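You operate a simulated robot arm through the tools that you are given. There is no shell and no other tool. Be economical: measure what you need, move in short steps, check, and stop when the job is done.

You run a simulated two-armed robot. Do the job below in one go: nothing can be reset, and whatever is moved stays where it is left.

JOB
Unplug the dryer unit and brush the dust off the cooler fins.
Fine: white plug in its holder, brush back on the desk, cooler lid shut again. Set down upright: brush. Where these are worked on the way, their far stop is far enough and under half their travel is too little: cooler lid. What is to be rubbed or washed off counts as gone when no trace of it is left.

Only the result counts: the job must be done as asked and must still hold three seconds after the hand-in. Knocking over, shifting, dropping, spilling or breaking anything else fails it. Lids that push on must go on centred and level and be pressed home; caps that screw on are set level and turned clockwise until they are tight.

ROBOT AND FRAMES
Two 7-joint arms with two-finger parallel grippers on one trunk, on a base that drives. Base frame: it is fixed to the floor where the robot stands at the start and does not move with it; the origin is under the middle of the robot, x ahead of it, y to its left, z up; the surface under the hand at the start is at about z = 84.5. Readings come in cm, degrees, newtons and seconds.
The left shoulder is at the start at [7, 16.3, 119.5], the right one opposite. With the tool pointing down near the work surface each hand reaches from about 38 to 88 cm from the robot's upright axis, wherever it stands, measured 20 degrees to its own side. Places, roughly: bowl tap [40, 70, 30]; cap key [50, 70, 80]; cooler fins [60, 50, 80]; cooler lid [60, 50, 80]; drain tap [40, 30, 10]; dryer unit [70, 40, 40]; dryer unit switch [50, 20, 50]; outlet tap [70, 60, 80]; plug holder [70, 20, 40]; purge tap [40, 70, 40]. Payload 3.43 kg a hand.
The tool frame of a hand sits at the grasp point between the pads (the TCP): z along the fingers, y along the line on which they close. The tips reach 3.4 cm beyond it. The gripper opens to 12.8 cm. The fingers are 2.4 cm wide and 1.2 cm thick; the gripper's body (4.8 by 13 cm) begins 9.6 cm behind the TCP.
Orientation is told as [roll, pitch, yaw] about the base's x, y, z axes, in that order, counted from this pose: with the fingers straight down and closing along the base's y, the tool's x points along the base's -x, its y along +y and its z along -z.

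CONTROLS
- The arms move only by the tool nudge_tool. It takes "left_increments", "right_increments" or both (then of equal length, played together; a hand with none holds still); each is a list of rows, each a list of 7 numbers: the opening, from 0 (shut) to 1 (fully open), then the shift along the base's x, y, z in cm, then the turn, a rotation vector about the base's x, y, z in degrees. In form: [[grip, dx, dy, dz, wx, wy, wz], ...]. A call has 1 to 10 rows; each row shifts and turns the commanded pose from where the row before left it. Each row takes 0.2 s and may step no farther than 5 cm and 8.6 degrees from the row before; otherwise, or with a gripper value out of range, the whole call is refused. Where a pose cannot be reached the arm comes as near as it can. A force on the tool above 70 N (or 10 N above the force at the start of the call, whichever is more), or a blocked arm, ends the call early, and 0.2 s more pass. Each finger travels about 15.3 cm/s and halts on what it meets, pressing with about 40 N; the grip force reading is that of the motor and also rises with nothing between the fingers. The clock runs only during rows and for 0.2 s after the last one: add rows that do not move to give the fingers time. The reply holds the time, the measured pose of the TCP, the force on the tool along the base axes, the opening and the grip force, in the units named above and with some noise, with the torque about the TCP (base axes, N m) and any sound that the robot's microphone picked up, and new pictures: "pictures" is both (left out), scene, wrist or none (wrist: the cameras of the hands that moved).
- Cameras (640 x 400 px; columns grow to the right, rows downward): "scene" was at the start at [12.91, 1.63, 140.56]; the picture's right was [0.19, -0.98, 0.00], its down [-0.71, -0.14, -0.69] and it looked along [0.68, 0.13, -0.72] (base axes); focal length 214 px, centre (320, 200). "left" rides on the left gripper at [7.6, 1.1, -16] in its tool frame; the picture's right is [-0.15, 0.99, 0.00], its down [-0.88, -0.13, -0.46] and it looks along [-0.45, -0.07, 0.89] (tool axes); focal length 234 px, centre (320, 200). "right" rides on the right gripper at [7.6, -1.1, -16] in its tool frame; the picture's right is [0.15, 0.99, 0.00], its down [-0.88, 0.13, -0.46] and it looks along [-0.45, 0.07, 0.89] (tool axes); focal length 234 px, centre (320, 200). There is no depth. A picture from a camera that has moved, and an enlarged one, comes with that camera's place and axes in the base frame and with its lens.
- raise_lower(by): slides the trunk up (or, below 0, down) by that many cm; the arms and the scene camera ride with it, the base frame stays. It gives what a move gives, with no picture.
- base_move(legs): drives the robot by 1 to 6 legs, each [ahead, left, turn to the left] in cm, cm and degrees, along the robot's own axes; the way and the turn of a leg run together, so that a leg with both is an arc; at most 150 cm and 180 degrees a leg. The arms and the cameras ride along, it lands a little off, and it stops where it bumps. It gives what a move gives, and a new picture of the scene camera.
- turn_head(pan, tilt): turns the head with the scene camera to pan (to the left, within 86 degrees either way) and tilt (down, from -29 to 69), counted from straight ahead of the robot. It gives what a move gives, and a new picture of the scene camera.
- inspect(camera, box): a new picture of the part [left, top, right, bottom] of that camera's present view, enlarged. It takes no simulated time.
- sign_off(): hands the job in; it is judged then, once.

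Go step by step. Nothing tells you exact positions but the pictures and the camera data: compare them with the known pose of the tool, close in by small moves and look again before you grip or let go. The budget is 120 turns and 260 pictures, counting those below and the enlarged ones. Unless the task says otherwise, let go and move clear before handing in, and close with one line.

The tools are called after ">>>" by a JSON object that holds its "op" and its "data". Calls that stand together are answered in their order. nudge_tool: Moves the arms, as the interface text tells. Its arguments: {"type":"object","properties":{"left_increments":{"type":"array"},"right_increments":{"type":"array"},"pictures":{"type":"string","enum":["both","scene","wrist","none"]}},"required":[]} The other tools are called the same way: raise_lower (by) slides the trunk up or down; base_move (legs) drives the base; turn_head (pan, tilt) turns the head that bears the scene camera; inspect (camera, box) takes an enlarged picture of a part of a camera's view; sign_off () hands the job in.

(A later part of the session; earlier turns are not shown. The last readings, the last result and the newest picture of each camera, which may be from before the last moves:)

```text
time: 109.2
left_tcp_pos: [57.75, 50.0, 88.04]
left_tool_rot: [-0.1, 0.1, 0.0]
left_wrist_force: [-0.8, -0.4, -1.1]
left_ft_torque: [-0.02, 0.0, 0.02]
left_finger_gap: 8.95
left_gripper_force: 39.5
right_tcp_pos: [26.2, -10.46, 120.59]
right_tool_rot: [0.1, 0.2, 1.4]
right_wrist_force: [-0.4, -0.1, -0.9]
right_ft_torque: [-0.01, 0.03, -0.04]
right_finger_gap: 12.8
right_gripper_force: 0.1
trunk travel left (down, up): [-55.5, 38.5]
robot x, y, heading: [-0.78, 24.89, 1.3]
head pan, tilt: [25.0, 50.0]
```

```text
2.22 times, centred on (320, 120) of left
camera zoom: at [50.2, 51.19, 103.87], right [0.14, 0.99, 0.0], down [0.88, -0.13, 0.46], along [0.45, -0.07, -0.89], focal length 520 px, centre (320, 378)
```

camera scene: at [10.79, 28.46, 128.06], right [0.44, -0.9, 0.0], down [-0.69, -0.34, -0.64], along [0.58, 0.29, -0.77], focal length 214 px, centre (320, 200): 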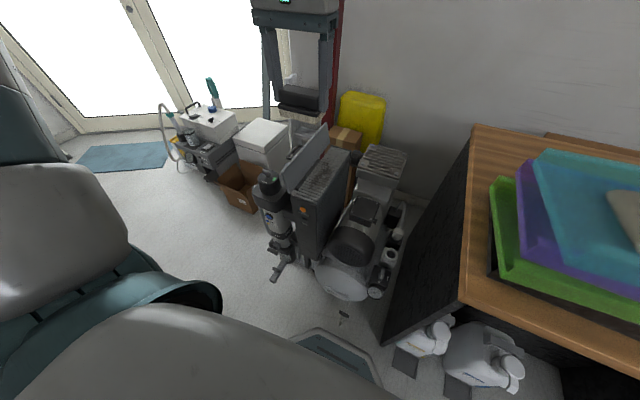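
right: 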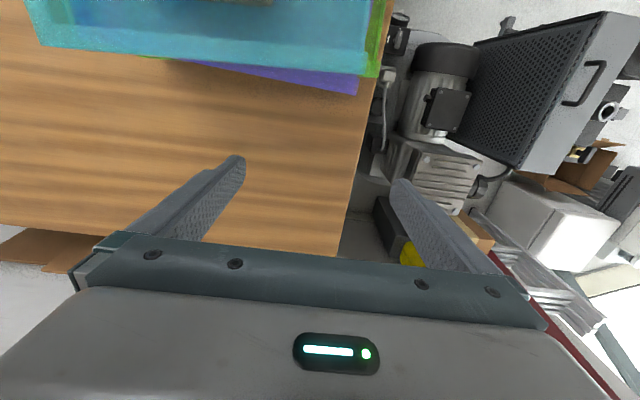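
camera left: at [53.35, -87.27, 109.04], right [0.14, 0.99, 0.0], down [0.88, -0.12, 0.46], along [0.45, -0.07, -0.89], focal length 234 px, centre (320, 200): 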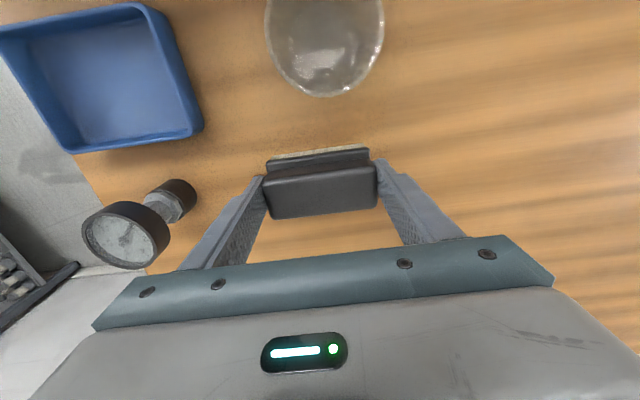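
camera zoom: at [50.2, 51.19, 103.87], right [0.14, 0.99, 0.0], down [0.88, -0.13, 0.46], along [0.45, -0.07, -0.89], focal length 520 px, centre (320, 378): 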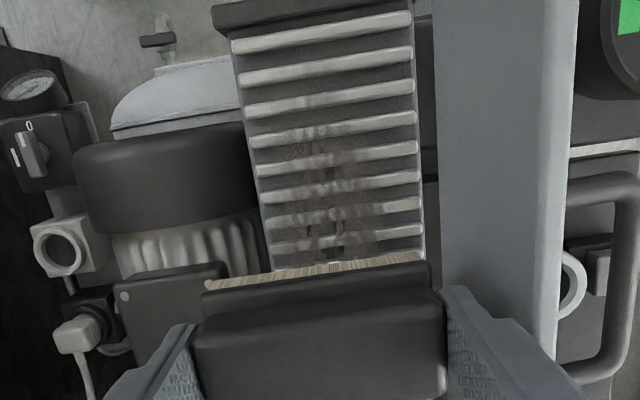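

>>> {"op": "nudge_tool", "data": {"left_increments": [[0.55, 0, 0.5, -1.5, 0, 0, 0], [0.55, 0, 0, -1, 0, 0, 0], [0.55, 0, 0, -0.5, 0, 0, 0]], "pictures": "none"}}

>>> {"op": "inspect", "data": {"camera": "scene", "box": [300, 130, 360, 190]}}

```text
time: 110.0
left_tcp_pos: [57.79, 50.39, 85.14]
left_tool_rot: [-0.2, 0.0, 0.1]
left_wrist_force: [-0.1, 0.4, -2.3]
left_ft_torque: [0.02, 0.01, 0.01]
left_finger_gap: 8.96
left_gripper_force: 40.3
right_tcp_pos: [26.0, -10.47, 120.8]
right_tool_rot: [0.0, 0.0, 1.4]
right_wrist_force: [-1.0, -0.8, -0.1]
right_ft_torque: [0.0, -0.07, -0.01]
right_finger_gap: 12.81
right_gripper_force: 0.1
trunk travel left (down, up): [-55.5, 38.5]
robot x, y, heading: [-1.14, 24.71, 1.4]
head pan, tilt: [25.0, 50.0]
```

```text
6.67 times, centred on (330, 160) of scene
camera zoom: at [10.78, 28.47, 128.06], right [0.44, -0.9, 0.0], down [-0.69, -0.34, -0.64], along [0.58, 0.29, -0.77], focal length 1430 px, centre (253, 467)
```

zoom: 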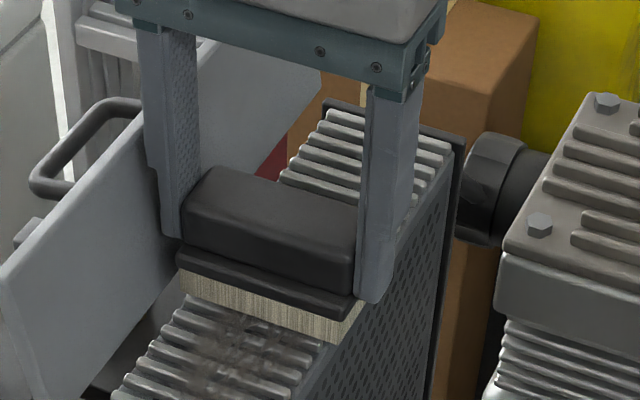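

>>> {"op": "nudge_tool", "data": {"left_increments": [[0.55, 0, 0, -0.4, 0, 0, 0], [0.55, 0, 0, -0.4, 0, 0, 0]], "pictures": "none"}}

>>> {"op": "nudge_tool", "data": {"left_increments": [[0.55, 0, 0, -0.4, 0, 0, 0], [0.55, 0, 0, -0.3, 0, 0, 0]], "pictures": "none"}}

>>> {"op": "inspect", "data": {"camera": "scene", "box": [300, 130, 360, 190]}}

```text
time: 110.6
left_tcp_pos: [57.72, 50.5, 84.25]
left_tool_rot: [-0.2, 0.0, 0.1]
left_wrist_force: [-0.2, -1.0, -0.8]
left_ft_torque: [0.02, -0.02, 0.0]
left_finger_gap: 8.96
left_gripper_force: 40.0
right_tcp_pos: [26.03, -10.49, 120.71]
right_tool_rot: [0.1, -0.1, 1.4]
right_wrist_force: [0.4, -0.4, -0.2]
right_ft_torque: [-0.02, -0.03, -0.02]
right_finger_gap: 12.8
right_gripper_force: 0.0
trunk travel left (down, up): [-55.5, 38.5]
robot x, y, heading: [-1.24, 24.55, 1.4]
head pan, tilt: [25.0, 50.0]
```

```text
time: 111.2
left_tcp_pos: [57.81, 50.63, 83.62]
left_tool_rot: [-0.2, -0.1, 0.1]
left_wrist_force: [0.6, 0.5, -0.7]
left_ft_torque: [-0.01, 0.0, -0.03]
left_finger_gap: 8.94
left_gripper_force: 39.3
right_tcp_pos: [26.11, -10.54, 120.75]
right_tool_rot: [0.1, 0.0, 1.4]
right_wrist_force: [-0.1, 0.6, -0.3]
right_ft_torque: [0.01, -0.01, 0.03]
right_finger_gap: 12.81
right_gripper_force: 0.0
trunk travel left (down, up): [-55.5, 38.5]
robot x, y, heading: [-0.81, 24.82, 1.7]
head pan, tilt: [25.0, 50.0]
```

```text
6.67 times, centred on (330, 160) of scene
camera zoom: at [10.8, 28.47, 128.06], right [0.44, -0.9, 0.0], down [-0.69, -0.34, -0.64], along [0.58, 0.29, -0.77], focal length 1430 px, centre (253, 467)
```

zoom: 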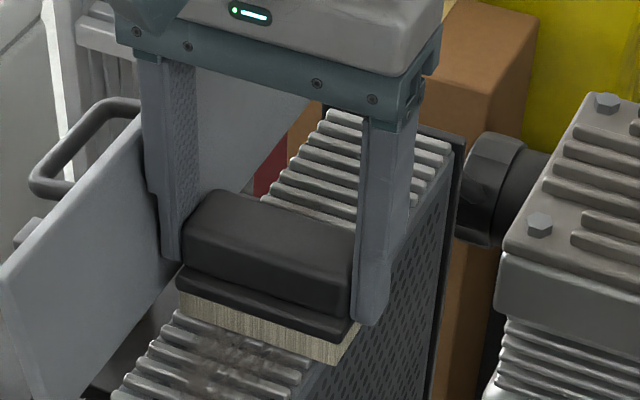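

>>> {"op": "nudge_tool", "data": {"left_increments": [[0.55, 0, 0, -0.4, 0, 0, 0], [0.55, 0, 0, -0.3, 0, 0, 0]], "pictures": "none"}}

>>> {"op": "nudge_tool", "data": {"left_increments": [[0.55, 0, 0, -0.3, 0, 0, 0], [0.55, 0, 0, -0.3, 0, 0, 0]], "pictures": "none"}}

>>> {"op": "inspect", "data": {"camera": "scene", "box": [300, 130, 360, 190]}}

```text
time: 111.8
left_tcp_pos: [57.57, 50.56, 83.35]
left_tool_rot: [0.0, -0.5, 0.2]
left_wrist_force: [1.3, 8.2, 30.9]
left_ft_torque: [0.5, 0.51, -0.11]
left_finger_gap: 8.95
left_gripper_force: 40.1
right_tcp_pos: [25.89, -10.56, 120.75]
right_tool_rot: [0.1, -0.2, 1.4]
right_wrist_force: [-0.1, 0.2, 0.0]
right_ft_torque: [-0.01, 0.0, 0.0]
right_finger_gap: 12.81
right_gripper_force: 0.1
trunk travel left (down, up): [-55.5, 38.5]
robot x, y, heading: [-1.36, 24.78, 1.7]
head pan, tilt: [25.0, 50.0]
```

```text
time: 112.4
left_tcp_pos: [57.6, 50.54, 82.72]
left_tool_rot: [-0.1, -0.6, 0.1]
left_wrist_force: [0.6, 6.4, 44.1]
left_ft_torque: [0.83, -0.06, -0.01]
left_finger_gap: 8.97
left_gripper_force: 39.6
right_tcp_pos: [25.73, -10.55, 120.66]
right_tool_rot: [0.1, -0.2, 1.3]
right_wrist_force: [0.1, 0.5, 0.7]
right_ft_torque: [-0.01, -0.01, 0.02]
right_finger_gap: 12.78
right_gripper_force: 0.1
trunk travel left (down, up): [-55.5, 38.5]
robot x, y, heading: [-1.36, 24.85, 1.5]
head pan, tilt: [25.0, 50.0]
```

```text
6.67 times, centred on (330, 160) of scene
camera zoom: at [10.36, 28.35, 128.14], right [0.44, -0.9, 0.0], down [-0.68, -0.34, -0.65], along [0.58, 0.29, -0.76], focal length 1430 px, centre (253, 467)
```

zoom: 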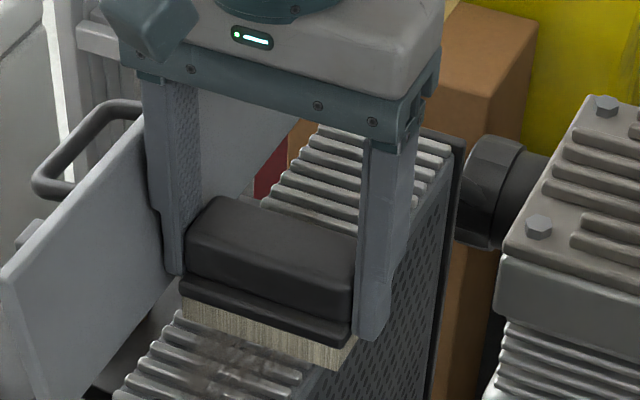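

Contact made. I ease the pressure slightly and stroke along x over the dusty area.

>>> {"op": "nudge_tool", "data": {"left_increments": [[0.55, 0, 0.2, 0.4, 0, 0, 0], [0.55, -2, 0, 0, 0, 0, 0], [0.55, -2, 0, 0, 0, 0, 0], [0.55, -2, 0, 0, 0, 0, 0], [0.55, -2, 0, 0, 0, 0, 0], [0.55, 2, 0, 0, 0, 0, 0], [0.55, 2, 0, 0, 0, 0, 0], [0.55, 2, 0, 0, 0, 0, 0]], "pictures": "none"}}

>>> {"op": "inspect", "data": {"camera": "scene", "box": [290, 120, 370, 200]}}

```text
time: 114.2
left_tcp_pos: [55.55, 50.63, 82.65]
left_tool_rot: [-0.1, 0.0, 0.2]
left_wrist_force: [-22.3, -21.4, 6.0]
left_ft_torque: [-0.6, 0.64, 1.12]
left_finger_gap: 8.93
left_gripper_force: 39.8
right_tcp_pos: [25.87, -10.83, 120.64]
right_tool_rot: [0.2, -0.1, 1.4]
right_wrist_force: [-0.3, -0.2, 0.2]
right_ft_torque: [0.03, 0.02, -0.01]
right_finger_gap: 12.8
right_gripper_force: 0.1
trunk travel left (down, up): [-55.5, 38.5]
robot x, y, heading: [-0.95, 24.9, 1.6]
head pan, tilt: [25.0, 50.0]
```

```text
5.00 times, centred on (330, 160) of scene
camera zoom: at [10.49, 28.18, 128.08], right [0.44, -0.9, 0.0], down [-0.68, -0.34, -0.65], along [0.58, 0.29, -0.76], focal length 1072 px, centre (270, 400)
```

zoom: 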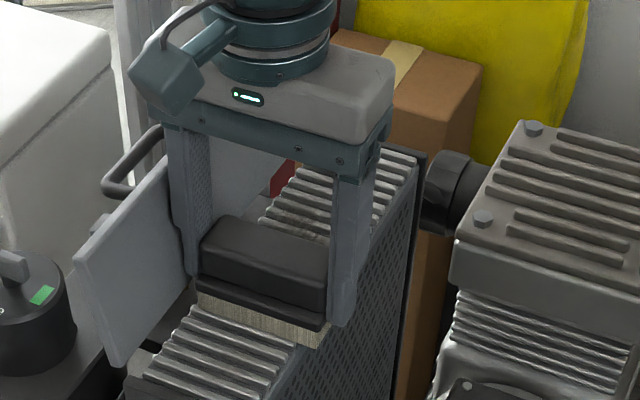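

The front fins look clean already. Continuing strokes toward the rear, slightly off the lid.

>>> {"op": "nudge_tool", "data": {"left_increments": [[0.55, 2, -0.3, 0, 0, 0, 0], [0.55, 2, 0, 0, 0, 0, 0], [0.55, 2, 0, 0, 0, 0, 0], [0.55, 2, 0, 0, 0, 0, 0], [0.55, 2, 0, 0, 0, 0, 0], [0.55, 2, 0, 0, 0, 0, 0], [0.55, 1.5, 0, 0, 0, 0, 0]], "pictures": "none"}}

>>> {"op": "inspect", "data": {"camera": "scene", "box": [290, 120, 370, 200]}}

>>> {"op": "inspect", "data": {"camera": "left", "box": [220, 30, 420, 210]}}

```text
time: 115.5
left_tcp_pos: [63.75, 50.76, 83.54]
left_tool_rot: [-1.3, 1.0, -0.2]
left_wrist_force: [-5.2, -15.4, 4.7]
left_ft_torque: [-0.22, 0.25, 0.3]
left_finger_gap: 8.93
left_gripper_force: 40.0
left hand out of reach, approached as far as the arm can: row 4, 5, 6
right_tcp_pos: [25.96, -10.73, 120.7]
right_tool_rot: [0.0, -0.1, 1.2]
right_wrist_force: [0.1, 0.1, -0.1]
right_ft_torque: [-0.08, 0.02, -0.02]
right_finger_gap: 12.8
right_gripper_force: 0.0
trunk travel left (down, up): [-55.5, 38.5]
robot x, y, heading: [-1.38, 24.8, 1.1]
head pan, tilt: [25.0, 50.0]
stopped in row 6 (left hand): the force on the tool passed its limit at 77 N (the readings are from after the stop); the commanded pose is now the measured one
```

```text
5.00 times, centred on (330, 160) of scene
camera zoom: at [10.66, 28.38, 128.11], right [0.44, -0.9, 0.0], down [-0.69, -0.34, -0.64], along [0.58, 0.28, -0.77], focal length 1072 px, centre (270, 400)
```

zoom: 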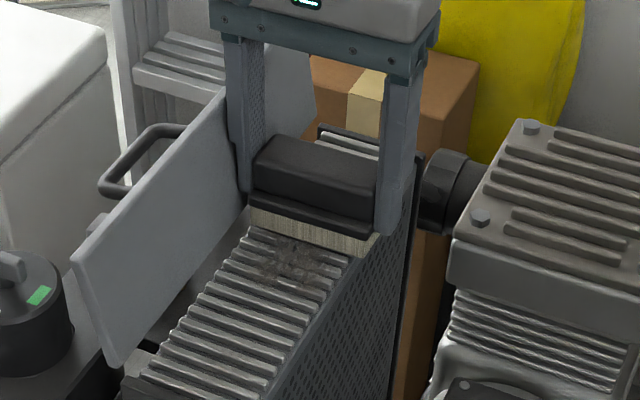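

```text
2.22 times, centred on (320, 120) of left
camera zoom: at [56.42, 52.31, 99.56], right [0.15, 0.99, -0.03], down [0.89, -0.12, 0.44], along [0.43, -0.09, -0.9], focal length 520 px, centre (320, 378)
```

zoom: 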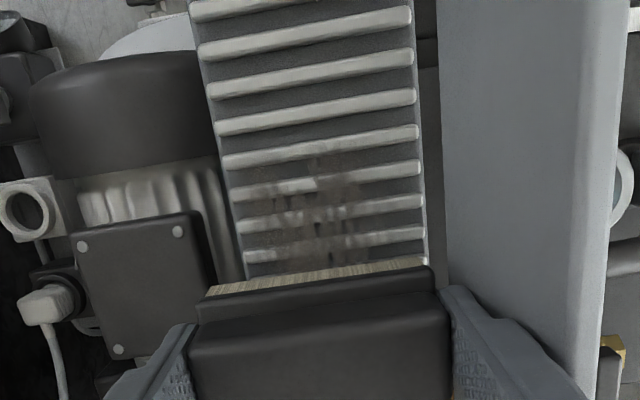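

Front half is clean; the arm ran out of reach at the rear. I lift, shift the base right and lower the trunk a bit to gain reach.

>>> {"op": "nudge_tool", "data": {"left_increments": [[0.55, -2, -0.5, 3, 1.3, -1, 0.2], [0.55, -2, 0, 4, 0, 0, 0], [0.55, 0, 1, 4, 0, 0, 0], [0.55, 0, 2, 2, 0, 0, 0], [0.55, 0, 2, 0, 0, 0, 0]], "pictures": "none"}}

>>> {"op": "base_move", "data": {"legs": [[0, -8, -1.4]]}}

>>> {"op": "raise_lower", "data": {"by": -8}}

>>> {"op": "inspect", "data": {"camera": "scene", "box": [290, 100, 390, 200]}}

```text
time: 116.7
left_tcp_pos: [59.71, 55.71, 96.36]
left_tool_rot: [0.2, 0.1, 0.0]
left_wrist_force: [0.3, -0.3, -0.8]
left_ft_torque: [0.0, 0.01, -0.01]
left_finger_gap: 8.97
left_gripper_force: 39.8
right_tcp_pos: [25.91, -10.59, 120.71]
right_tool_rot: [0.0, 0.0, 1.2]
right_wrist_force: [-0.7, 0.7, 0.0]
right_ft_torque: [-0.07, 0.01, 0.0]
right_finger_gap: 12.79
right_gripper_force: 0.2
trunk travel left (down, up): [-55.5, 38.5]
robot x, y, heading: [-1.23, 24.6, 1.0]
head pan, tilt: [25.0, 50.0]
```

```text
time: 117.8
left_tcp_pos: [60.45, 46.17, 96.39]
left_tool_rot: [0.3, 0.0, -1.3]
left_wrist_force: [0.0, 0.6, -0.4]
left_ft_torque: [0.05, 0.03, 0.01]
left_finger_gap: 8.92
left_gripper_force: 40.0
right_tcp_pos: [25.31, -19.33, 120.67]
right_tool_rot: [0.1, 0.0, 0.1]
right_wrist_force: [-1.4, -0.6, 0.2]
right_ft_torque: [0.01, -0.03, 0.02]
right_finger_gap: 12.8
right_gripper_force: 0.1
trunk travel left (down, up): [-55.5, 38.5]
robot x, y, heading: [-1.03, 16.78, 0.0]
head pan, tilt: [25.0, 50.0]
camera scene: at [10.92, 20.0, 128.06], right [0.42, -0.91, 0.0], down [-0.69, -0.32, -0.64], along [0.58, 0.27, -0.77], focal length 214 px, centre (320, 200)
```

scene: 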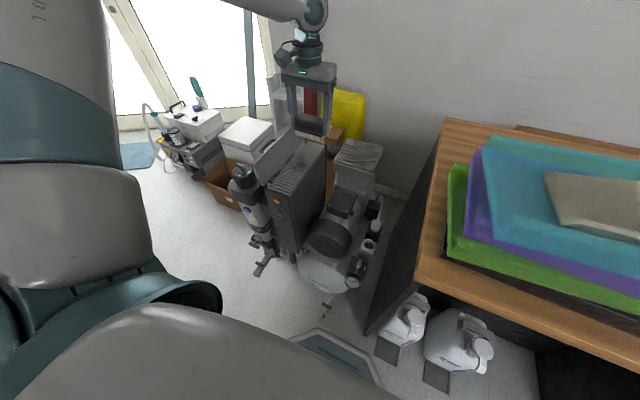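

```text
time: 119.0
left_tcp_pos: [60.37, 46.15, 88.37]
left_tool_rot: [0.4, -0.1, -1.3]
left_wrist_force: [-0.1, -0.2, -1.3]
left_ft_torque: [0.02, -0.01, -0.04]
left_finger_gap: 8.94
left_gripper_force: 40.1
right_tcp_pos: [25.29, -19.27, 112.75]
right_tool_rot: [0.1, 0.0, 0.0]
right_wrist_force: [-0.6, -0.2, 0.3]
right_ft_torque: [-0.01, 0.02, 0.0]
right_finger_gap: 12.79
right_gripper_force: 0.0
trunk travel left (down, up): [-47.5, 46.5]
robot x, y, heading: [-0.76, 16.64, 0.3]
head pan, tilt: [25.0, 50.0]
```

```text
4.00 times, centred on (340, 150) of scene
camera zoom: at [10.87, 20.04, 120.07], right [0.42, -0.91, 0.0], down [-0.69, -0.32, -0.64], along [0.58, 0.27, -0.77], focal length 858 px, centre (240, 400)
```

zoom: 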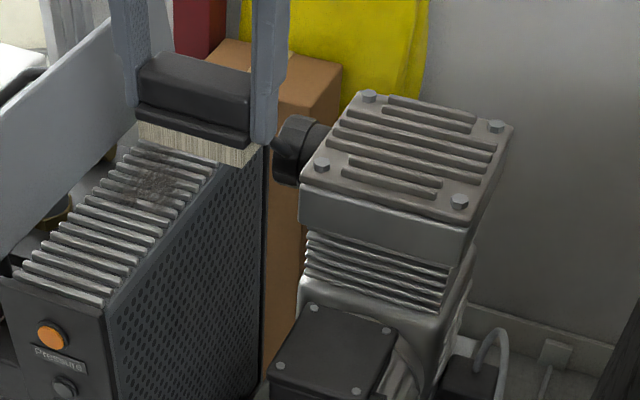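

>>> {"op": "nudge_tool", "data": {"left_increments": [[0.55, 2, 1.5, 0, 0, 0, 1.3], [0.55, 2, 1.5, 0, 0, 0, 0], [0.55, 2, 1.2, 0, 0, 0, 0], [0.55, 0, 0, -2, 0, 0, 0], [0.55, 0, 0, -2, 0, 0, 0]], "pictures": "none"}}

>>> {"op": "inspect", "data": {"camera": "scene", "box": [260, 100, 360, 200]}}

```text
time: 120.2
left_tcp_pos: [66.66, 50.42, 84.25]
left_tool_rot: [0.3, 0.1, 0.0]
left_wrist_force: [-0.5, -0.1, -1.5]
left_ft_torque: [0.03, 0.02, 0.05]
left_finger_gap: 8.96
left_gripper_force: 40.0
right_tcp_pos: [25.23, -19.32, 112.66]
right_tool_rot: [0.1, 0.0, 0.0]
right_wrist_force: [-0.2, -0.1, -0.2]
right_ft_torque: [0.03, 0.01, -0.01]
right_finger_gap: 12.83
right_gripper_force: 0.1
trunk travel left (down, up): [-47.5, 46.5]
robot x, y, heading: [-1.21, 16.9, 0.0]
head pan, tilt: [25.0, 50.0]
```

```text
4.00 times, centred on (310, 150) of scene
camera zoom: at [10.97, 20.06, 120.05], right [0.42, -0.91, 0.0], down [-0.69, -0.32, -0.64], along [0.58, 0.27, -0.77], focal length 858 px, centre (360, 400)
```

zoom: 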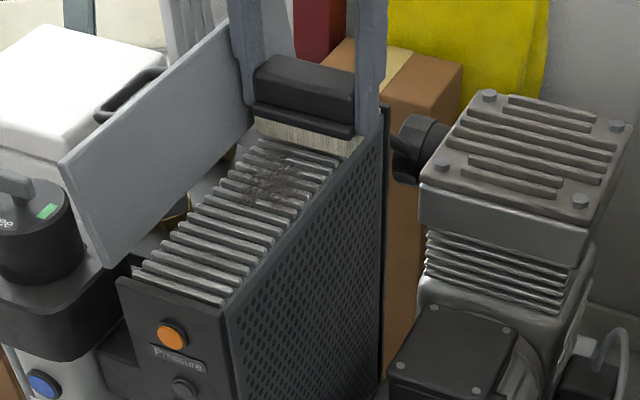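

Reach is good now. Pressing lightly and stroking back and forth over the remaining dust.

>>> {"op": "nudge_tool", "data": {"left_increments": [[0.55, 0, 0, -0.8, 0, 0, 0], [0.55, 0, 0, -0.7, 0, 0, 0], [0.55, -2, 0, 0, 0, 0, 0], [0.55, -2, 0, 0, 0, 0, 0], [0.55, -2, 0, 0, 0, 0, 0], [0.55, -2, 0, 0, 0, 0, 0], [0.55, -2, 0, 0, 0, 0, 0], [0.55, -2, 0, 0, 0, 0, 0]], "pictures": "none"}}

>>> {"op": "inspect", "data": {"camera": "scene", "box": [260, 100, 360, 200]}}

```text
time: 122.0
left_tcp_pos: [54.54, 50.19, 82.85]
left_tool_rot: [0.2, 0.0, -0.2]
left_wrist_force: [-0.5, -0.1, -0.5]
left_ft_torque: [0.02, 0.01, 0.0]
left_finger_gap: 8.96
left_gripper_force: 39.6
right_tcp_pos: [25.23, -19.32, 112.79]
right_tool_rot: [0.1, 0.0, 0.0]
right_wrist_force: [-0.4, 0.4, -0.3]
right_ft_torque: [-0.04, 0.0, 0.02]
right_finger_gap: 12.78
right_gripper_force: 0.2
trunk travel left (down, up): [-47.5, 46.5]
robot x, y, heading: [-0.98, 16.35, -0.1]
head pan, tilt: [25.0, 50.0]
```

```text
4.00 times, centred on (310, 150) of scene
camera zoom: at [10.85, 20.06, 120.06], right [0.42, -0.91, 0.0], down [-0.69, -0.32, -0.64], along [0.58, 0.27, -0.77], focal length 858 px, centre (360, 400)
```

zoom: 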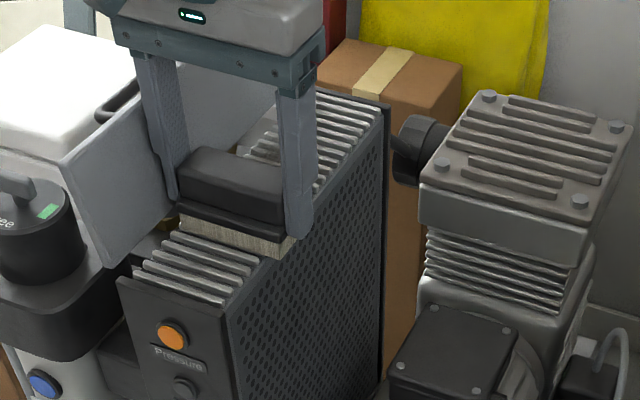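

>>> {"op": "nudge_tool", "data": {"left_increments": [[0.55, 0, 0, -0.4, 0, 0, 0], [0.55, 0, 0, -0.3, 0, 0, 0], [0.55, 2, 0, 0, 0, 0, 0], [0.55, 2, 0, 0, 0, 0, 0]], "pictures": "none"}}

>>> {"op": "inspect", "data": {"camera": "left", "box": [220, 30, 420, 210]}}

```text
time: 123.0
left_tcp_pos: [58.29, 50.22, 82.63]
left_tool_rot: [0.3, -0.2, 0.0]
left_wrist_force: [-7.9, -1.2, 27.7]
left_ft_torque: [-0.18, 0.16, 0.0]
left_finger_gap: 8.92
left_gripper_force: 40.7
right_tcp_pos: [24.95, -19.42, 112.74]
right_tool_rot: [0.2, -0.2, 0.0]
right_wrist_force: [-0.1, -0.2, 0.3]
right_ft_torque: [0.01, 0.0, 0.02]
right_finger_gap: 12.81
right_gripper_force: 0.1
trunk travel left (down, up): [-47.5, 46.5]
robot x, y, heading: [-1.11, 16.92, 0.1]
head pan, tilt: [25.0, 50.0]
```

```text
2.22 times, centred on (320, 120) of left
camera zoom: at [50.64, 51.22, 98.49], right [0.15, 0.99, 0.01], down [0.88, -0.13, 0.46], along [0.45, -0.06, -0.89], focal length 520 px, centre (320, 378)
```

zoom: 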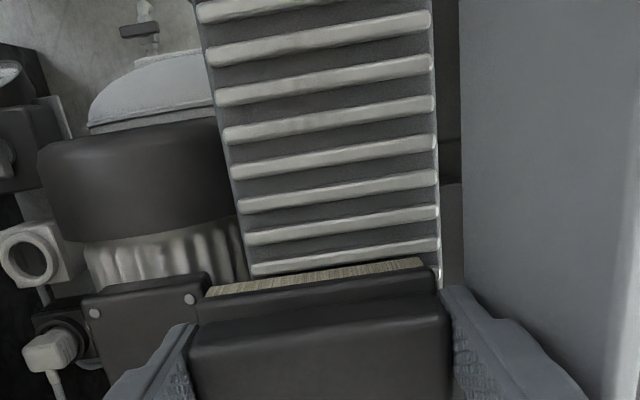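

Good contact and clean fins in front. Continuing the stroke to the rear and back.

>>> {"op": "nudge_tool", "data": {"left_increments": [[0.55, 2, 0, 0, 0, 0, 0], [0.55, 2, 0, 0, 0, 0, 0], [0.55, 2, 0, 0, 0, 0, 0], [0.55, 2, 0, 0, 0, 0, 0], [0.55, -2, 0.3, 0, 0, 0, 0], [0.55, -2, 0, 0, 0, 0, 0], [0.55, -2, 0, 0, 0, 0, 0], [0.55, -2, 0, 0, 0, 0, 0]], "pictures": "none"}}

>>> {"op": "nudge_tool", "data": {"left_increments": [[0.55, 2, 0, 0, 0, 0, 0], [0.55, 2, 0, 0, 0, 0, 0], [0.55, 2, 0, 0, 0, 0, 0], [0.55, 2, 0, 0, 0, 0, 0], [0.55, 2, 0, 0, 0, 0, 0]], "pictures": "none"}}

>>> {"op": "inspect", "data": {"camera": "left", "box": [220, 30, 420, 210]}}

>>> {"op": "inspect", "data": {"camera": "scene", "box": [270, 110, 350, 190]}}

```text
time: 124.8
left_tcp_pos: [58.45, 50.38, 82.46]
left_tool_rot: [0.3, -0.4, -0.2]
left_wrist_force: [15.4, -7.6, 31.5]
left_ft_torque: [-0.52, -0.73, -0.24]
left_finger_gap: 8.94
left_gripper_force: 40.7
right_tcp_pos: [25.04, -19.6, 112.73]
right_tool_rot: [0.2, -0.2, -0.1]
right_wrist_force: [0.3, -0.1, 0.2]
right_ft_torque: [0.01, 0.02, 0.0]
right_finger_gap: 12.81
right_gripper_force: 0.0
trunk travel left (down, up): [-47.5, 46.5]
robot x, y, heading: [-1.17, 16.48, -0.0]
head pan, tilt: [25.0, 50.0]
```

```text
time: 126.0
left_tcp_pos: [68.39, 50.44, 82.49]
left_tool_rot: [0.2, -0.2, 0.1]
left_wrist_force: [-14.3, -13.6, 15.7]
left_ft_torque: [-0.63, 0.68, 0.57]
left_finger_gap: 8.93
left_gripper_force: 40.1
right_tcp_pos: [24.94, -19.43, 112.74]
right_tool_rot: [0.2, -0.2, 0.0]
right_wrist_force: [0.0, 0.2, -0.8]
right_ft_torque: [-0.01, -0.03, 0.03]
right_finger_gap: 12.79
right_gripper_force: 0.1
trunk travel left (down, up): [-47.5, 46.5]
robot x, y, heading: [-1.36, 16.6, -0.2]
head pan, tilt: [25.0, 50.0]
```

```text
2.22 times, centred on (320, 120) of left
camera zoom: at [60.64, 51.51, 98.33], right [0.15, 0.99, 0.01], down [0.88, -0.13, 0.46], along [0.45, -0.06, -0.89], focal length 520 px, centre (320, 378)
```

zoom: 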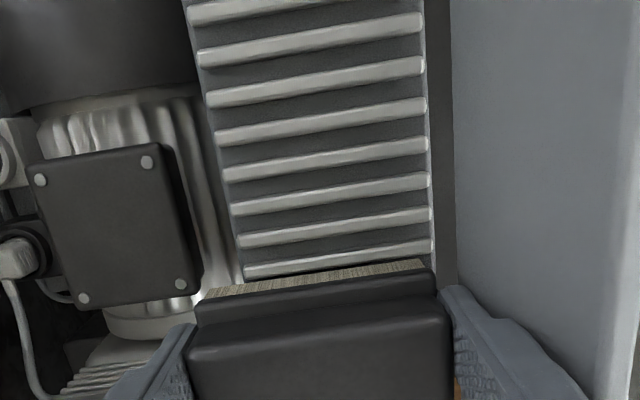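

```text
5.00 times, centred on (310, 150) of scene
camera zoom: at [10.59, 19.84, 120.1], right [0.42, -0.91, 0.0], down [-0.69, -0.32, -0.65], along [0.58, 0.27, -0.76], focal length 1072 px, centre (370, 450)
```

zoom: 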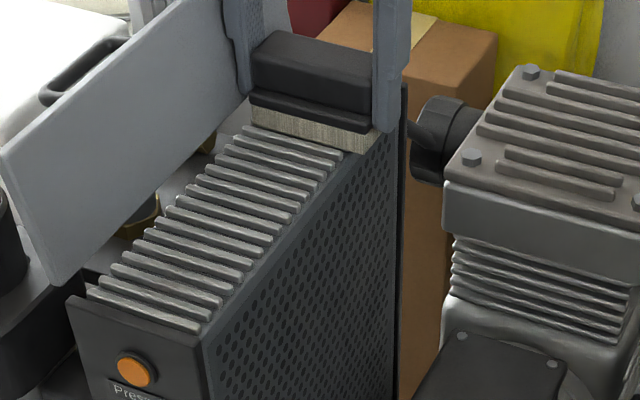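

Fins look clean. One more full sweep forward for certainty, then lift and inspect.

>>> {"op": "nudge_tool", "data": {"left_increments": [[0.55, -2.2, 0.2, 0, 0, 0, 0], [0.55, -2.2, 0, 0, 0, 0, 0], [0.55, -2.2, 0, 0, 0, 0, 0], [0.55, -2.2, 0, 0, 0, 0, 0], [0.55, -2.2, 0, 0, 0, 0, 0], [0.55, -2.2, 0, 0, 0, 0, 0], [0.55, -2.2, 0, 0, 0, 0, 0], [0.55, -2.2, 0, 0, 0, 0, 0], [0.55, -1.5, 0, 0, 0, 0, 0]], "pictures": "none"}}

>>> {"op": "nudge_tool", "data": {"left_increments": [[0.55, 0, -0.3, 2, 0, 0, 0], [0.55, 0, 0, 4, 0, 0, 0], [0.55, 0, 0, 4, 0, 0, 0], [0.55, 0, -2, 4, 0, 0, 0], [0.55, 0, -4, 2, 0, 0, 0]], "pictures": "wrist"}}

>>> {"op": "inspect", "data": {"camera": "scene", "box": [260, 110, 340, 190]}}

```text
time: 128.0
left_tcp_pos: [49.58, 50.53, 82.51]
left_tool_rot: [0.2, -0.3, -0.1]
left_wrist_force: [23.8, -18.6, 24.5]
left_ft_torque: [-0.42, -0.53, -0.96]
left_finger_gap: 8.92
left_gripper_force: 40.0
right_tcp_pos: [25.3, -19.6, 112.77]
right_tool_rot: [0.3, -0.2, 0.0]
right_wrist_force: [-0.2, 0.7, 0.1]
right_ft_torque: [-0.02, -0.01, 0.0]
right_finger_gap: 12.79
right_gripper_force: 0.1
trunk travel left (down, up): [-47.5, 46.5]
robot x, y, heading: [-1.39, 16.69, -0.3]
head pan, tilt: [25.0, 50.0]
```

```text
time: 129.2
left_tcp_pos: [49.28, 44.46, 98.14]
left_tool_rot: [0.5, 0.1, 0.0]
left_wrist_force: [-0.2, -0.3, -0.2]
left_ft_torque: [0.04, 0.0, 0.0]
left_finger_gap: 8.93
left_gripper_force: 39.8
right_tcp_pos: [25.38, -19.43, 112.59]
right_tool_rot: [0.2, 0.0, 0.0]
right_wrist_force: [0.1, -0.4, -0.7]
right_ft_torque: [0.02, 0.02, -0.01]
right_finger_gap: 12.81
right_gripper_force: 0.1
trunk travel left (down, up): [-47.5, 46.5]
robot x, y, heading: [-1.53, 16.92, 0.0]
head pan, tilt: [25.0, 50.0]
camera left: at [41.68, 45.41, 114.1], right [0.15, 0.99, 0.01], down [0.88, -0.13, 0.45], along [0.45, -0.06, -0.89], focal length 234 px, centre (320, 200)
```

left: 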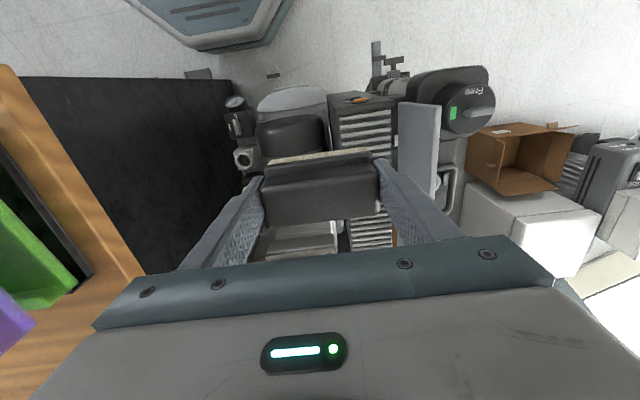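

```text
5.00 times, centred on (300, 150) of scene
camera zoom: at [10.93, 19.86, 120.05], right [0.42, -0.91, 0.0], down [-0.69, -0.32, -0.64], along [0.58, 0.27, -0.77], focal length 1072 px, centre (420, 450)
```

zoom: 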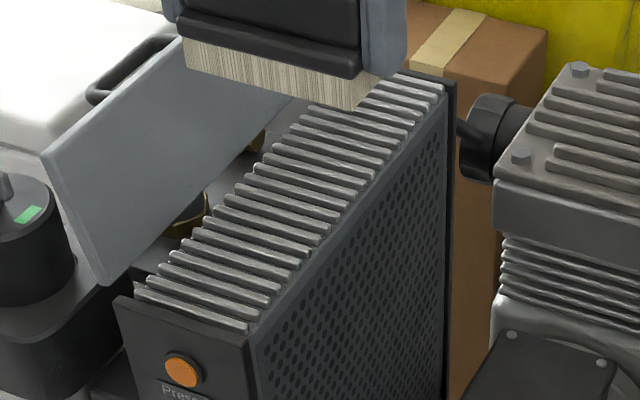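

Fins are clean. Raising and driving the brush back to its spot on the desk.

>>> {"op": "nudge_tool", "data": {"left_increments": [[0.55, 0, 0, 3, 0, 0, 0]], "pictures": "none"}}

>>> {"op": "raise_lower", "data": {"by": 28}}

>>> {"op": "base_move", "data": {"legs": [[0, -65, 0]]}}

>>> {"op": "base_move", "data": {"legs": [[1.5, -65.5, 0]]}}

```text
time: 129.6
left_tcp_pos: [49.05, 44.37, 101.24]
left_tool_rot: [0.2, -0.1, 0.0]
left_wrist_force: [0.1, -0.9, -1.8]
left_ft_torque: [-0.03, 0.0, -0.01]
left_finger_gap: 8.94
left_gripper_force: 40.4
right_tcp_pos: [25.15, -19.47, 112.75]
right_tool_rot: [0.1, 0.0, 0.0]
right_wrist_force: [-0.1, 0.0, 0.2]
right_ft_torque: [0.04, -0.02, -0.03]
right_finger_gap: 12.8
right_gripper_force: 0.1
trunk travel left (down, up): [-47.5, 46.5]
robot x, y, heading: [-0.88, 16.76, -0.0]
head pan, tilt: [25.0, 50.0]
```

```text
time: 132.4
left_tcp_pos: [49.28, 44.48, 129.12]
left_tool_rot: [0.3, 0.1, 0.1]
left_wrist_force: [-0.2, 0.5, -0.3]
left_ft_torque: [0.01, 0.0, -0.02]
left_finger_gap: 8.93
left_gripper_force: 40.0
right_tcp_pos: [25.29, -19.32, 140.71]
right_tool_rot: [0.1, 0.0, 0.0]
right_wrist_force: [-0.1, -0.3, 0.6]
right_ft_torque: [-0.01, -0.03, -0.01]
right_finger_gap: 12.79
right_gripper_force: 0.2
trunk travel left (down, up): [-75.5, 18.5]
robot x, y, heading: [-1.0, 16.99, 0.4]
head pan, tilt: [25.0, 50.0]
```

```text
time: 136.0
left_tcp_pos: [49.1, -21.64, 129.21]
left_tool_rot: [0.1, 0.1, -0.8]
left_wrist_force: [-0.5, -0.2, -1.0]
left_ft_torque: [0.01, 0.0, 0.04]
left_finger_gap: 8.96
left_gripper_force: 40.5
right_tcp_pos: [24.23, -84.99, 140.82]
right_tool_rot: [0.1, 0.0, -0.9]
right_wrist_force: [-0.3, -0.9, 0.4]
right_ft_torque: [-0.01, 0.01, 0.04]
right_finger_gap: 12.77
right_gripper_force: 0.0
trunk travel left (down, up): [-75.5, 18.5]
robot x, y, heading: [-1.38, -49.29, -1.1]
head pan, tilt: [25.0, 50.0]
camera scene: at [10.41, -45.45, 148.05], right [0.41, -0.91, 0.0], down [-0.7, -0.31, -0.64], along [0.59, 0.26, -0.77], focal length 214 px, centre (320, 200)
```

scene: 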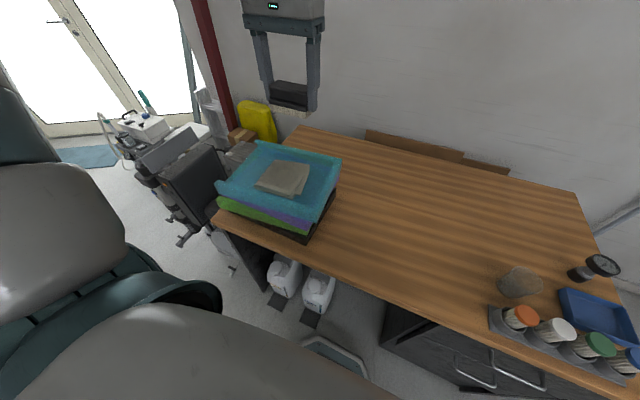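

```text
time: 139.7
left_tcp_pos: [49.71, -86.74, 129.06]
left_tool_rot: [0.2, 0.0, -0.7]
left_wrist_force: [0.7, 0.0, -0.7]
left_ft_torque: [0.02, 0.02, -0.02]
left_finger_gap: 8.93
left_gripper_force: 40.2
right_tcp_pos: [24.8, -150.21, 140.74]
right_tool_rot: [0.0, -0.1, -0.6]
right_wrist_force: [-1.0, -0.1, -0.1]
right_ft_torque: [-0.02, 0.0, 0.04]
right_finger_gap: 12.82
right_gripper_force: 0.1
trunk travel left (down, up): [-75.5, 18.5]
robot x, y, heading: [-0.93, -114.22, -0.6]
head pan, tilt: [25.0, 50.0]
camera scene: at [11.0, -110.67, 148.05], right [0.41, -0.91, 0.0], down [-0.7, -0.32, -0.64], along [0.59, 0.26, -0.77], focal length 214 px, centre (320, 200)
```

scene: 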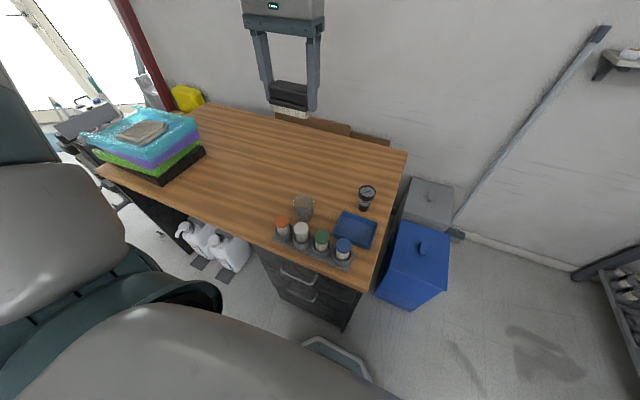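

>>> {"op": "nudge_tool", "data": {"left_increments": [[0.55, 3, 0, 0, 0, 0, 0.6], [0.55, 3, 0, 0, 0, 0, 0], [0.55, 3, 0, 0, 0, 0, 0], [0.55, 2.5, 0, 0, 0, 0, 0]], "pictures": "none"}}

>>> {"op": "raise_lower", "data": {"by": -24}}

>>> {"op": "nudge_tool", "data": {"left_increments": [[0.55, 0, 0, -4, 0, 0, 0], [0.55, 0, 0, -4, 0, 0, 0], [0.55, 0, 0, -3, 0, 0, 0]], "pictures": "wrist"}}

>>> {"op": "inspect", "data": {"camera": "scene", "box": [230, 80, 390, 240]}}

```text
time: 140.7
left_tcp_pos: [61.31, -86.59, 129.09]
left_tool_rot: [0.3, 0.1, 0.0]
left_wrist_force: [0.3, -0.4, 0.1]
left_ft_torque: [0.02, 0.05, -0.01]
left_finger_gap: 8.93
left_gripper_force: 39.9
right_tcp_pos: [25.01, -150.31, 140.76]
right_tool_rot: [0.1, 0.0, -0.7]
right_wrist_force: [-0.7, 0.6, 0.9]
right_ft_torque: [0.01, 0.02, 0.03]
right_finger_gap: 12.79
right_gripper_force: 0.0
trunk travel left (down, up): [-75.5, 18.5]
robot x, y, heading: [-1.22, -113.96, -0.4]
head pan, tilt: [25.0, 50.0]
```

```text
time: 143.2
left_tcp_pos: [61.12, -86.7, 105.3]
left_tool_rot: [0.3, -0.1, 0.0]
left_wrist_force: [-1.0, 0.7, -0.4]
left_ft_torque: [0.03, 0.04, 0.0]
left_finger_gap: 8.93
left_gripper_force: 40.0
right_tcp_pos: [24.88, -150.25, 116.76]
right_tool_rot: [0.1, 0.0, -0.7]
right_wrist_force: [0.2, -0.3, 0.5]
right_ft_torque: [0.01, -0.01, 0.0]
right_finger_gap: 12.8
right_gripper_force: 0.0
trunk travel left (down, up): [-51.5, 42.5]
robot x, y, heading: [-0.98, -113.85, -1.0]
head pan, tilt: [25.0, 50.0]
```

```text
time: 144.0
left_tcp_pos: [61.14, -86.71, 94.24]
left_tool_rot: [0.3, 0.1, -0.2]
left_wrist_force: [0.0, 0.1, -1.2]
left_ft_torque: [-0.05, 0.02, 0.0]
left_finger_gap: 8.91
left_gripper_force: 40.1
right_tcp_pos: [24.9, -150.27, 116.67]
right_tool_rot: [0.1, -0.1, -0.7]
right_wrist_force: [0.2, 0.1, 0.0]
right_ft_torque: [-0.02, 0.01, 0.01]
right_finger_gap: 12.79
right_gripper_force: 0.1
trunk travel left (down, up): [-51.5, 42.5]
robot x, y, heading: [-0.98, -113.98, -0.8]
head pan, tilt: [25.0, 50.0]
camera left: at [53.54, -85.63, 110.06], right [0.15, 0.99, 0.0], down [0.88, -0.13, 0.45], along [0.45, -0.06, -0.89], focal length 234 px, centre (320, 200)
```

left: 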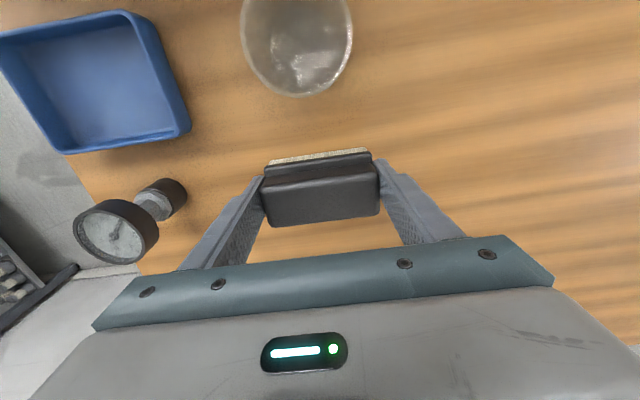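

```text
2.50 times, centred on (310, 160) of scene
camera zoom: at [11.05, -110.74, 124.05], right [0.41, -0.91, 0.0], down [-0.7, -0.31, -0.64], along [0.59, 0.26, -0.77], focal length 536 px, centre (345, 300)
```

zoom: 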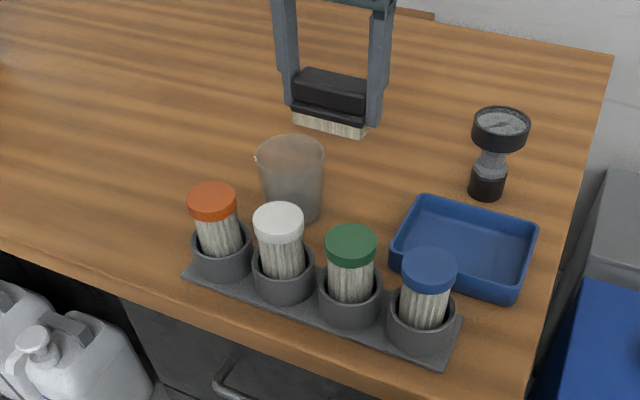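

Clear spot. Lowering until the bristles meet the desk.

>>> {"op": "nudge_tool", "data": {"left_increments": [[0.55, 0.3, 0, -2, 0, 0, 0], [0.55, 0, 0, -1.5, 0, 0, 0], [0.55, 0, 0, -0.5, 0, 0, 0]], "pictures": "none"}}

>>> {"op": "nudge_tool", "data": {"left_increments": [[0.55, 0, 0, -0.4, 0, 0, 0], [0.55, 0, 0, -0.3, 0, 0, 0]], "pictures": "none"}}

>>> {"op": "inspect", "data": {"camera": "scene", "box": [280, 80, 360, 150]}}

```text
time: 144.8
left_tcp_pos: [61.25, -86.61, 90.09]
left_tool_rot: [0.3, 0.1, 0.0]
left_wrist_force: [0.4, -0.1, -1.9]
left_ft_torque: [0.0, 0.02, -0.01]
left_finger_gap: 8.97
left_gripper_force: 39.9
right_tcp_pos: [24.82, -150.29, 116.75]
right_tool_rot: [0.0, 0.0, -0.8]
right_wrist_force: [-0.5, 0.2, 0.5]
right_ft_torque: [0.0, 0.01, 0.02]
right_finger_gap: 12.79
right_gripper_force: 0.0
trunk travel left (down, up): [-51.5, 42.5]
robot x, y, heading: [-1.06, -114.02, -0.8]
head pan, tilt: [25.0, 50.0]
```

```text
time: 145.4
left_tcp_pos: [61.35, -86.61, 89.36]
left_tool_rot: [0.2, 0.1, -0.1]
left_wrist_force: [0.3, 0.1, 0.1]
left_ft_torque: [0.01, 0.03, -0.02]
left_finger_gap: 8.95
left_gripper_force: 40.1
right_tcp_pos: [24.85, -150.2, 116.76]
right_tool_rot: [0.1, 0.1, -0.8]
right_wrist_force: [0.3, 0.4, 0.2]
right_ft_torque: [0.02, 0.02, 0.0]
right_finger_gap: 12.82
right_gripper_force: 0.0
trunk travel left (down, up): [-51.5, 42.5]
robot x, y, heading: [-0.99, -114.2, -0.6]
head pan, tilt: [25.0, 50.0]
```

```text
5.71 times, centred on (320, 115) of scene
camera zoom: at [11.0, -110.77, 124.05], right [0.41, -0.91, 0.0], down [-0.7, -0.31, -0.64], along [0.59, 0.26, -0.77], focal length 1226 px, centre (320, 686)
```

zoom: 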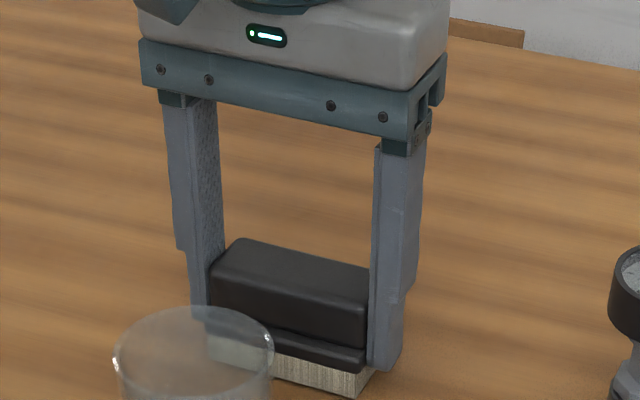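

>>> {"op": "nudge_tool", "data": {"left_increments": [[0.55, 0, 0, -0.25, 0, 0, 0], [0.55, 0, 0, 0, 0, 0, 0]], "pictures": "none"}}

>>> {"op": "nudge_tool", "data": {"left_increments": [[0.55, 0, 0, -0.15, 0, 0, 0], [0.55, 0, 0, 0, 0, 0, 0]], "pictures": "none"}}

```text
time: 146.0
left_tcp_pos: [61.4, -86.63, 89.36]
left_tool_rot: [0.1, 0.0, 0.0]
left_wrist_force: [-0.2, 0.4, -1.4]
left_ft_torque: [0.01, -0.01, -0.02]
left_finger_gap: 8.94
left_gripper_force: 40.3
right_tcp_pos: [24.86, -150.24, 116.72]
right_tool_rot: [0.1, 0.1, -0.7]
right_wrist_force: [-0.1, -0.3, -0.8]
right_ft_torque: [0.0, -0.01, 0.02]
right_finger_gap: 12.81
right_gripper_force: 0.0
trunk travel left (down, up): [-51.5, 42.5]
robot x, y, heading: [-1.15, -114.14, -0.7]
head pan, tilt: [25.0, 50.0]
```

```text
time: 146.6
left_tcp_pos: [61.42, -86.79, 89.04]
left_tool_rot: [0.3, 0.1, -0.1]
left_wrist_force: [-1.0, 0.2, 0.9]
left_ft_torque: [-0.07, -0.01, -0.01]
left_finger_gap: 8.92
left_gripper_force: 39.9
right_tcp_pos: [24.77, -150.23, 116.8]
right_tool_rot: [0.1, 0.0, -0.6]
right_wrist_force: [0.1, 0.3, -0.6]
right_ft_torque: [-0.02, 0.02, -0.02]
right_finger_gap: 12.79
right_gripper_force: 0.0
trunk travel left (down, up): [-51.5, 42.5]
robot x, y, heading: [-1.15, -114.11, -0.9]
head pan, tilt: [25.0, 50.0]
```

>>> {"op": "nudge_tool", "data": {"left_increments": [[0.55, 0, 0, -0.15, 0, 0, 0], [0.55, 0, 0, -0.1, 0, 0, 0], [0.55, 0, 0, 0, 0, 0, 0]], "pictures": "none"}}

>>> {"op": "inspect", "data": {"camera": "scene", "box": [300, 110, 360, 160]}}

```text
time: 147.4
left_tcp_pos: [61.34, -86.69, 89.06]
left_tool_rot: [0.2, -0.2, -0.1]
left_wrist_force: [1.9, 4.7, 20.4]
left_ft_torque: [-0.55, 0.11, 0.06]
left_finger_gap: 8.95
left_gripper_force: 39.9
right_tcp_pos: [24.66, -150.2, 116.78]
right_tool_rot: [0.0, 0.0, -0.7]
right_wrist_force: [0.4, -0.3, -0.2]
right_ft_torque: [-0.02, 0.01, 0.01]
right_finger_gap: 12.8
right_gripper_force: 0.2
trunk travel left (down, up): [-51.5, 42.5]
robot x, y, heading: [-0.83, -114.1, -0.7]
head pan, tilt: [25.0, 50.0]
```

```text
8.00 times, centred on (330, 135) of scene
camera zoom: at [10.81, -110.79, 124.1], right [0.41, -0.91, 0.0], down [-0.7, -0.31, -0.64], along [0.59, 0.26, -0.77], focal length 1716 px, centre (240, 720)
```

zoom: 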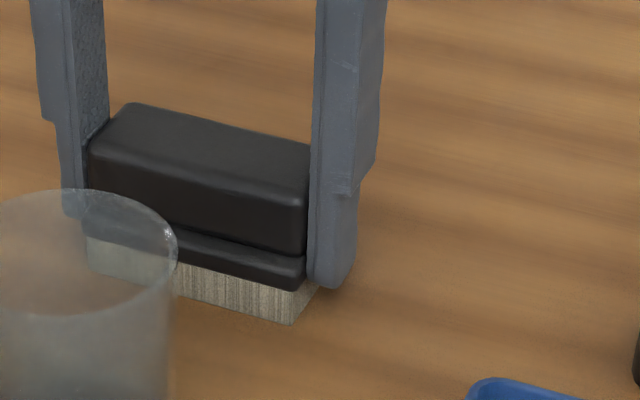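

Contact at 20 N, brush flat on the desk. Releasing and rising.

>>> {"op": "nudge_tool", "data": {"left_increments": [[0.55, 0, 0, 0.2, 0, 0, 0], [0.75, 0, 0, 0, 0, 0, 0], [0.85, 0, 0, 0, 0, 0, 0], [0.85, 0, 0, 0, 0, 0, 0], [0.85, 0, 0, 2, 0, 0, 0], [0.85, 0, 0, 4, 0, 0, 0], [0.85, 0, 0, 4, 0, 0, 0], [0.85, 0, 0, 4, 0, 0, 0]], "pictures": "wrist"}}

>>> {"op": "inspect", "data": {"camera": "scene", "box": [230, 80, 390, 240]}}

```text
time: 149.2
left_tcp_pos: [61.13, -86.66, 103.06]
left_tool_rot: [0.3, 0.1, -0.1]
left_wrist_force: [-0.2, 0.4, 0.4]
left_ft_torque: [0.01, 0.05, 0.01]
left_finger_gap: 10.9
left_gripper_force: 0.0
right_tcp_pos: [24.74, -150.28, 116.68]
right_tool_rot: [0.1, 0.0, -0.8]
right_wrist_force: [0.0, -0.2, 0.2]
right_ft_torque: [0.03, -0.01, -0.01]
right_finger_gap: 12.78
right_gripper_force: 0.0
trunk travel left (down, up): [-51.5, 42.5]
robot x, y, heading: [-1.06, -114.13, -0.6]
head pan, tilt: [25.0, 50.0]
camera left: at [53.64, -85.57, 118.95], right [0.15, 0.99, 0.0], down [0.88, -0.13, 0.45], along [0.45, -0.06, -0.89], focal length 234 px, centre (320, 200)
```

left: 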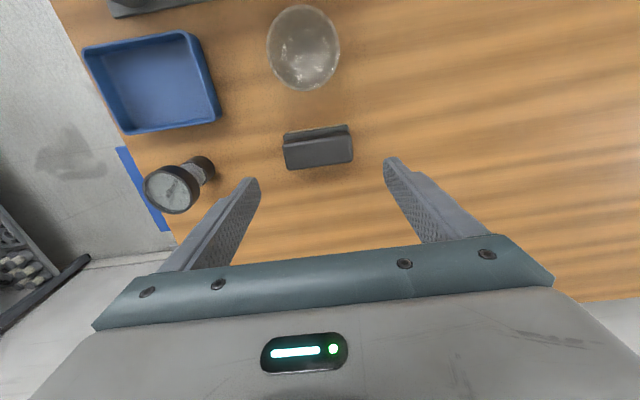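

```text
2.50 times, centred on (310, 160) of scene
camera zoom: at [10.92, -110.81, 124.06], right [0.41, -0.91, 0.0], down [-0.7, -0.31, -0.64], along [0.59, 0.26, -0.77], focal length 536 px, centre (345, 300)
```

zoom: 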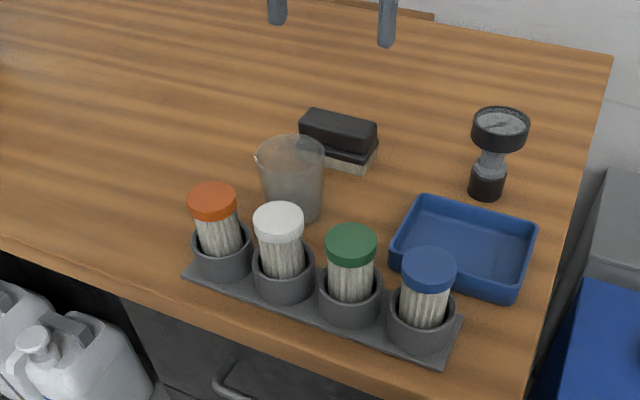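

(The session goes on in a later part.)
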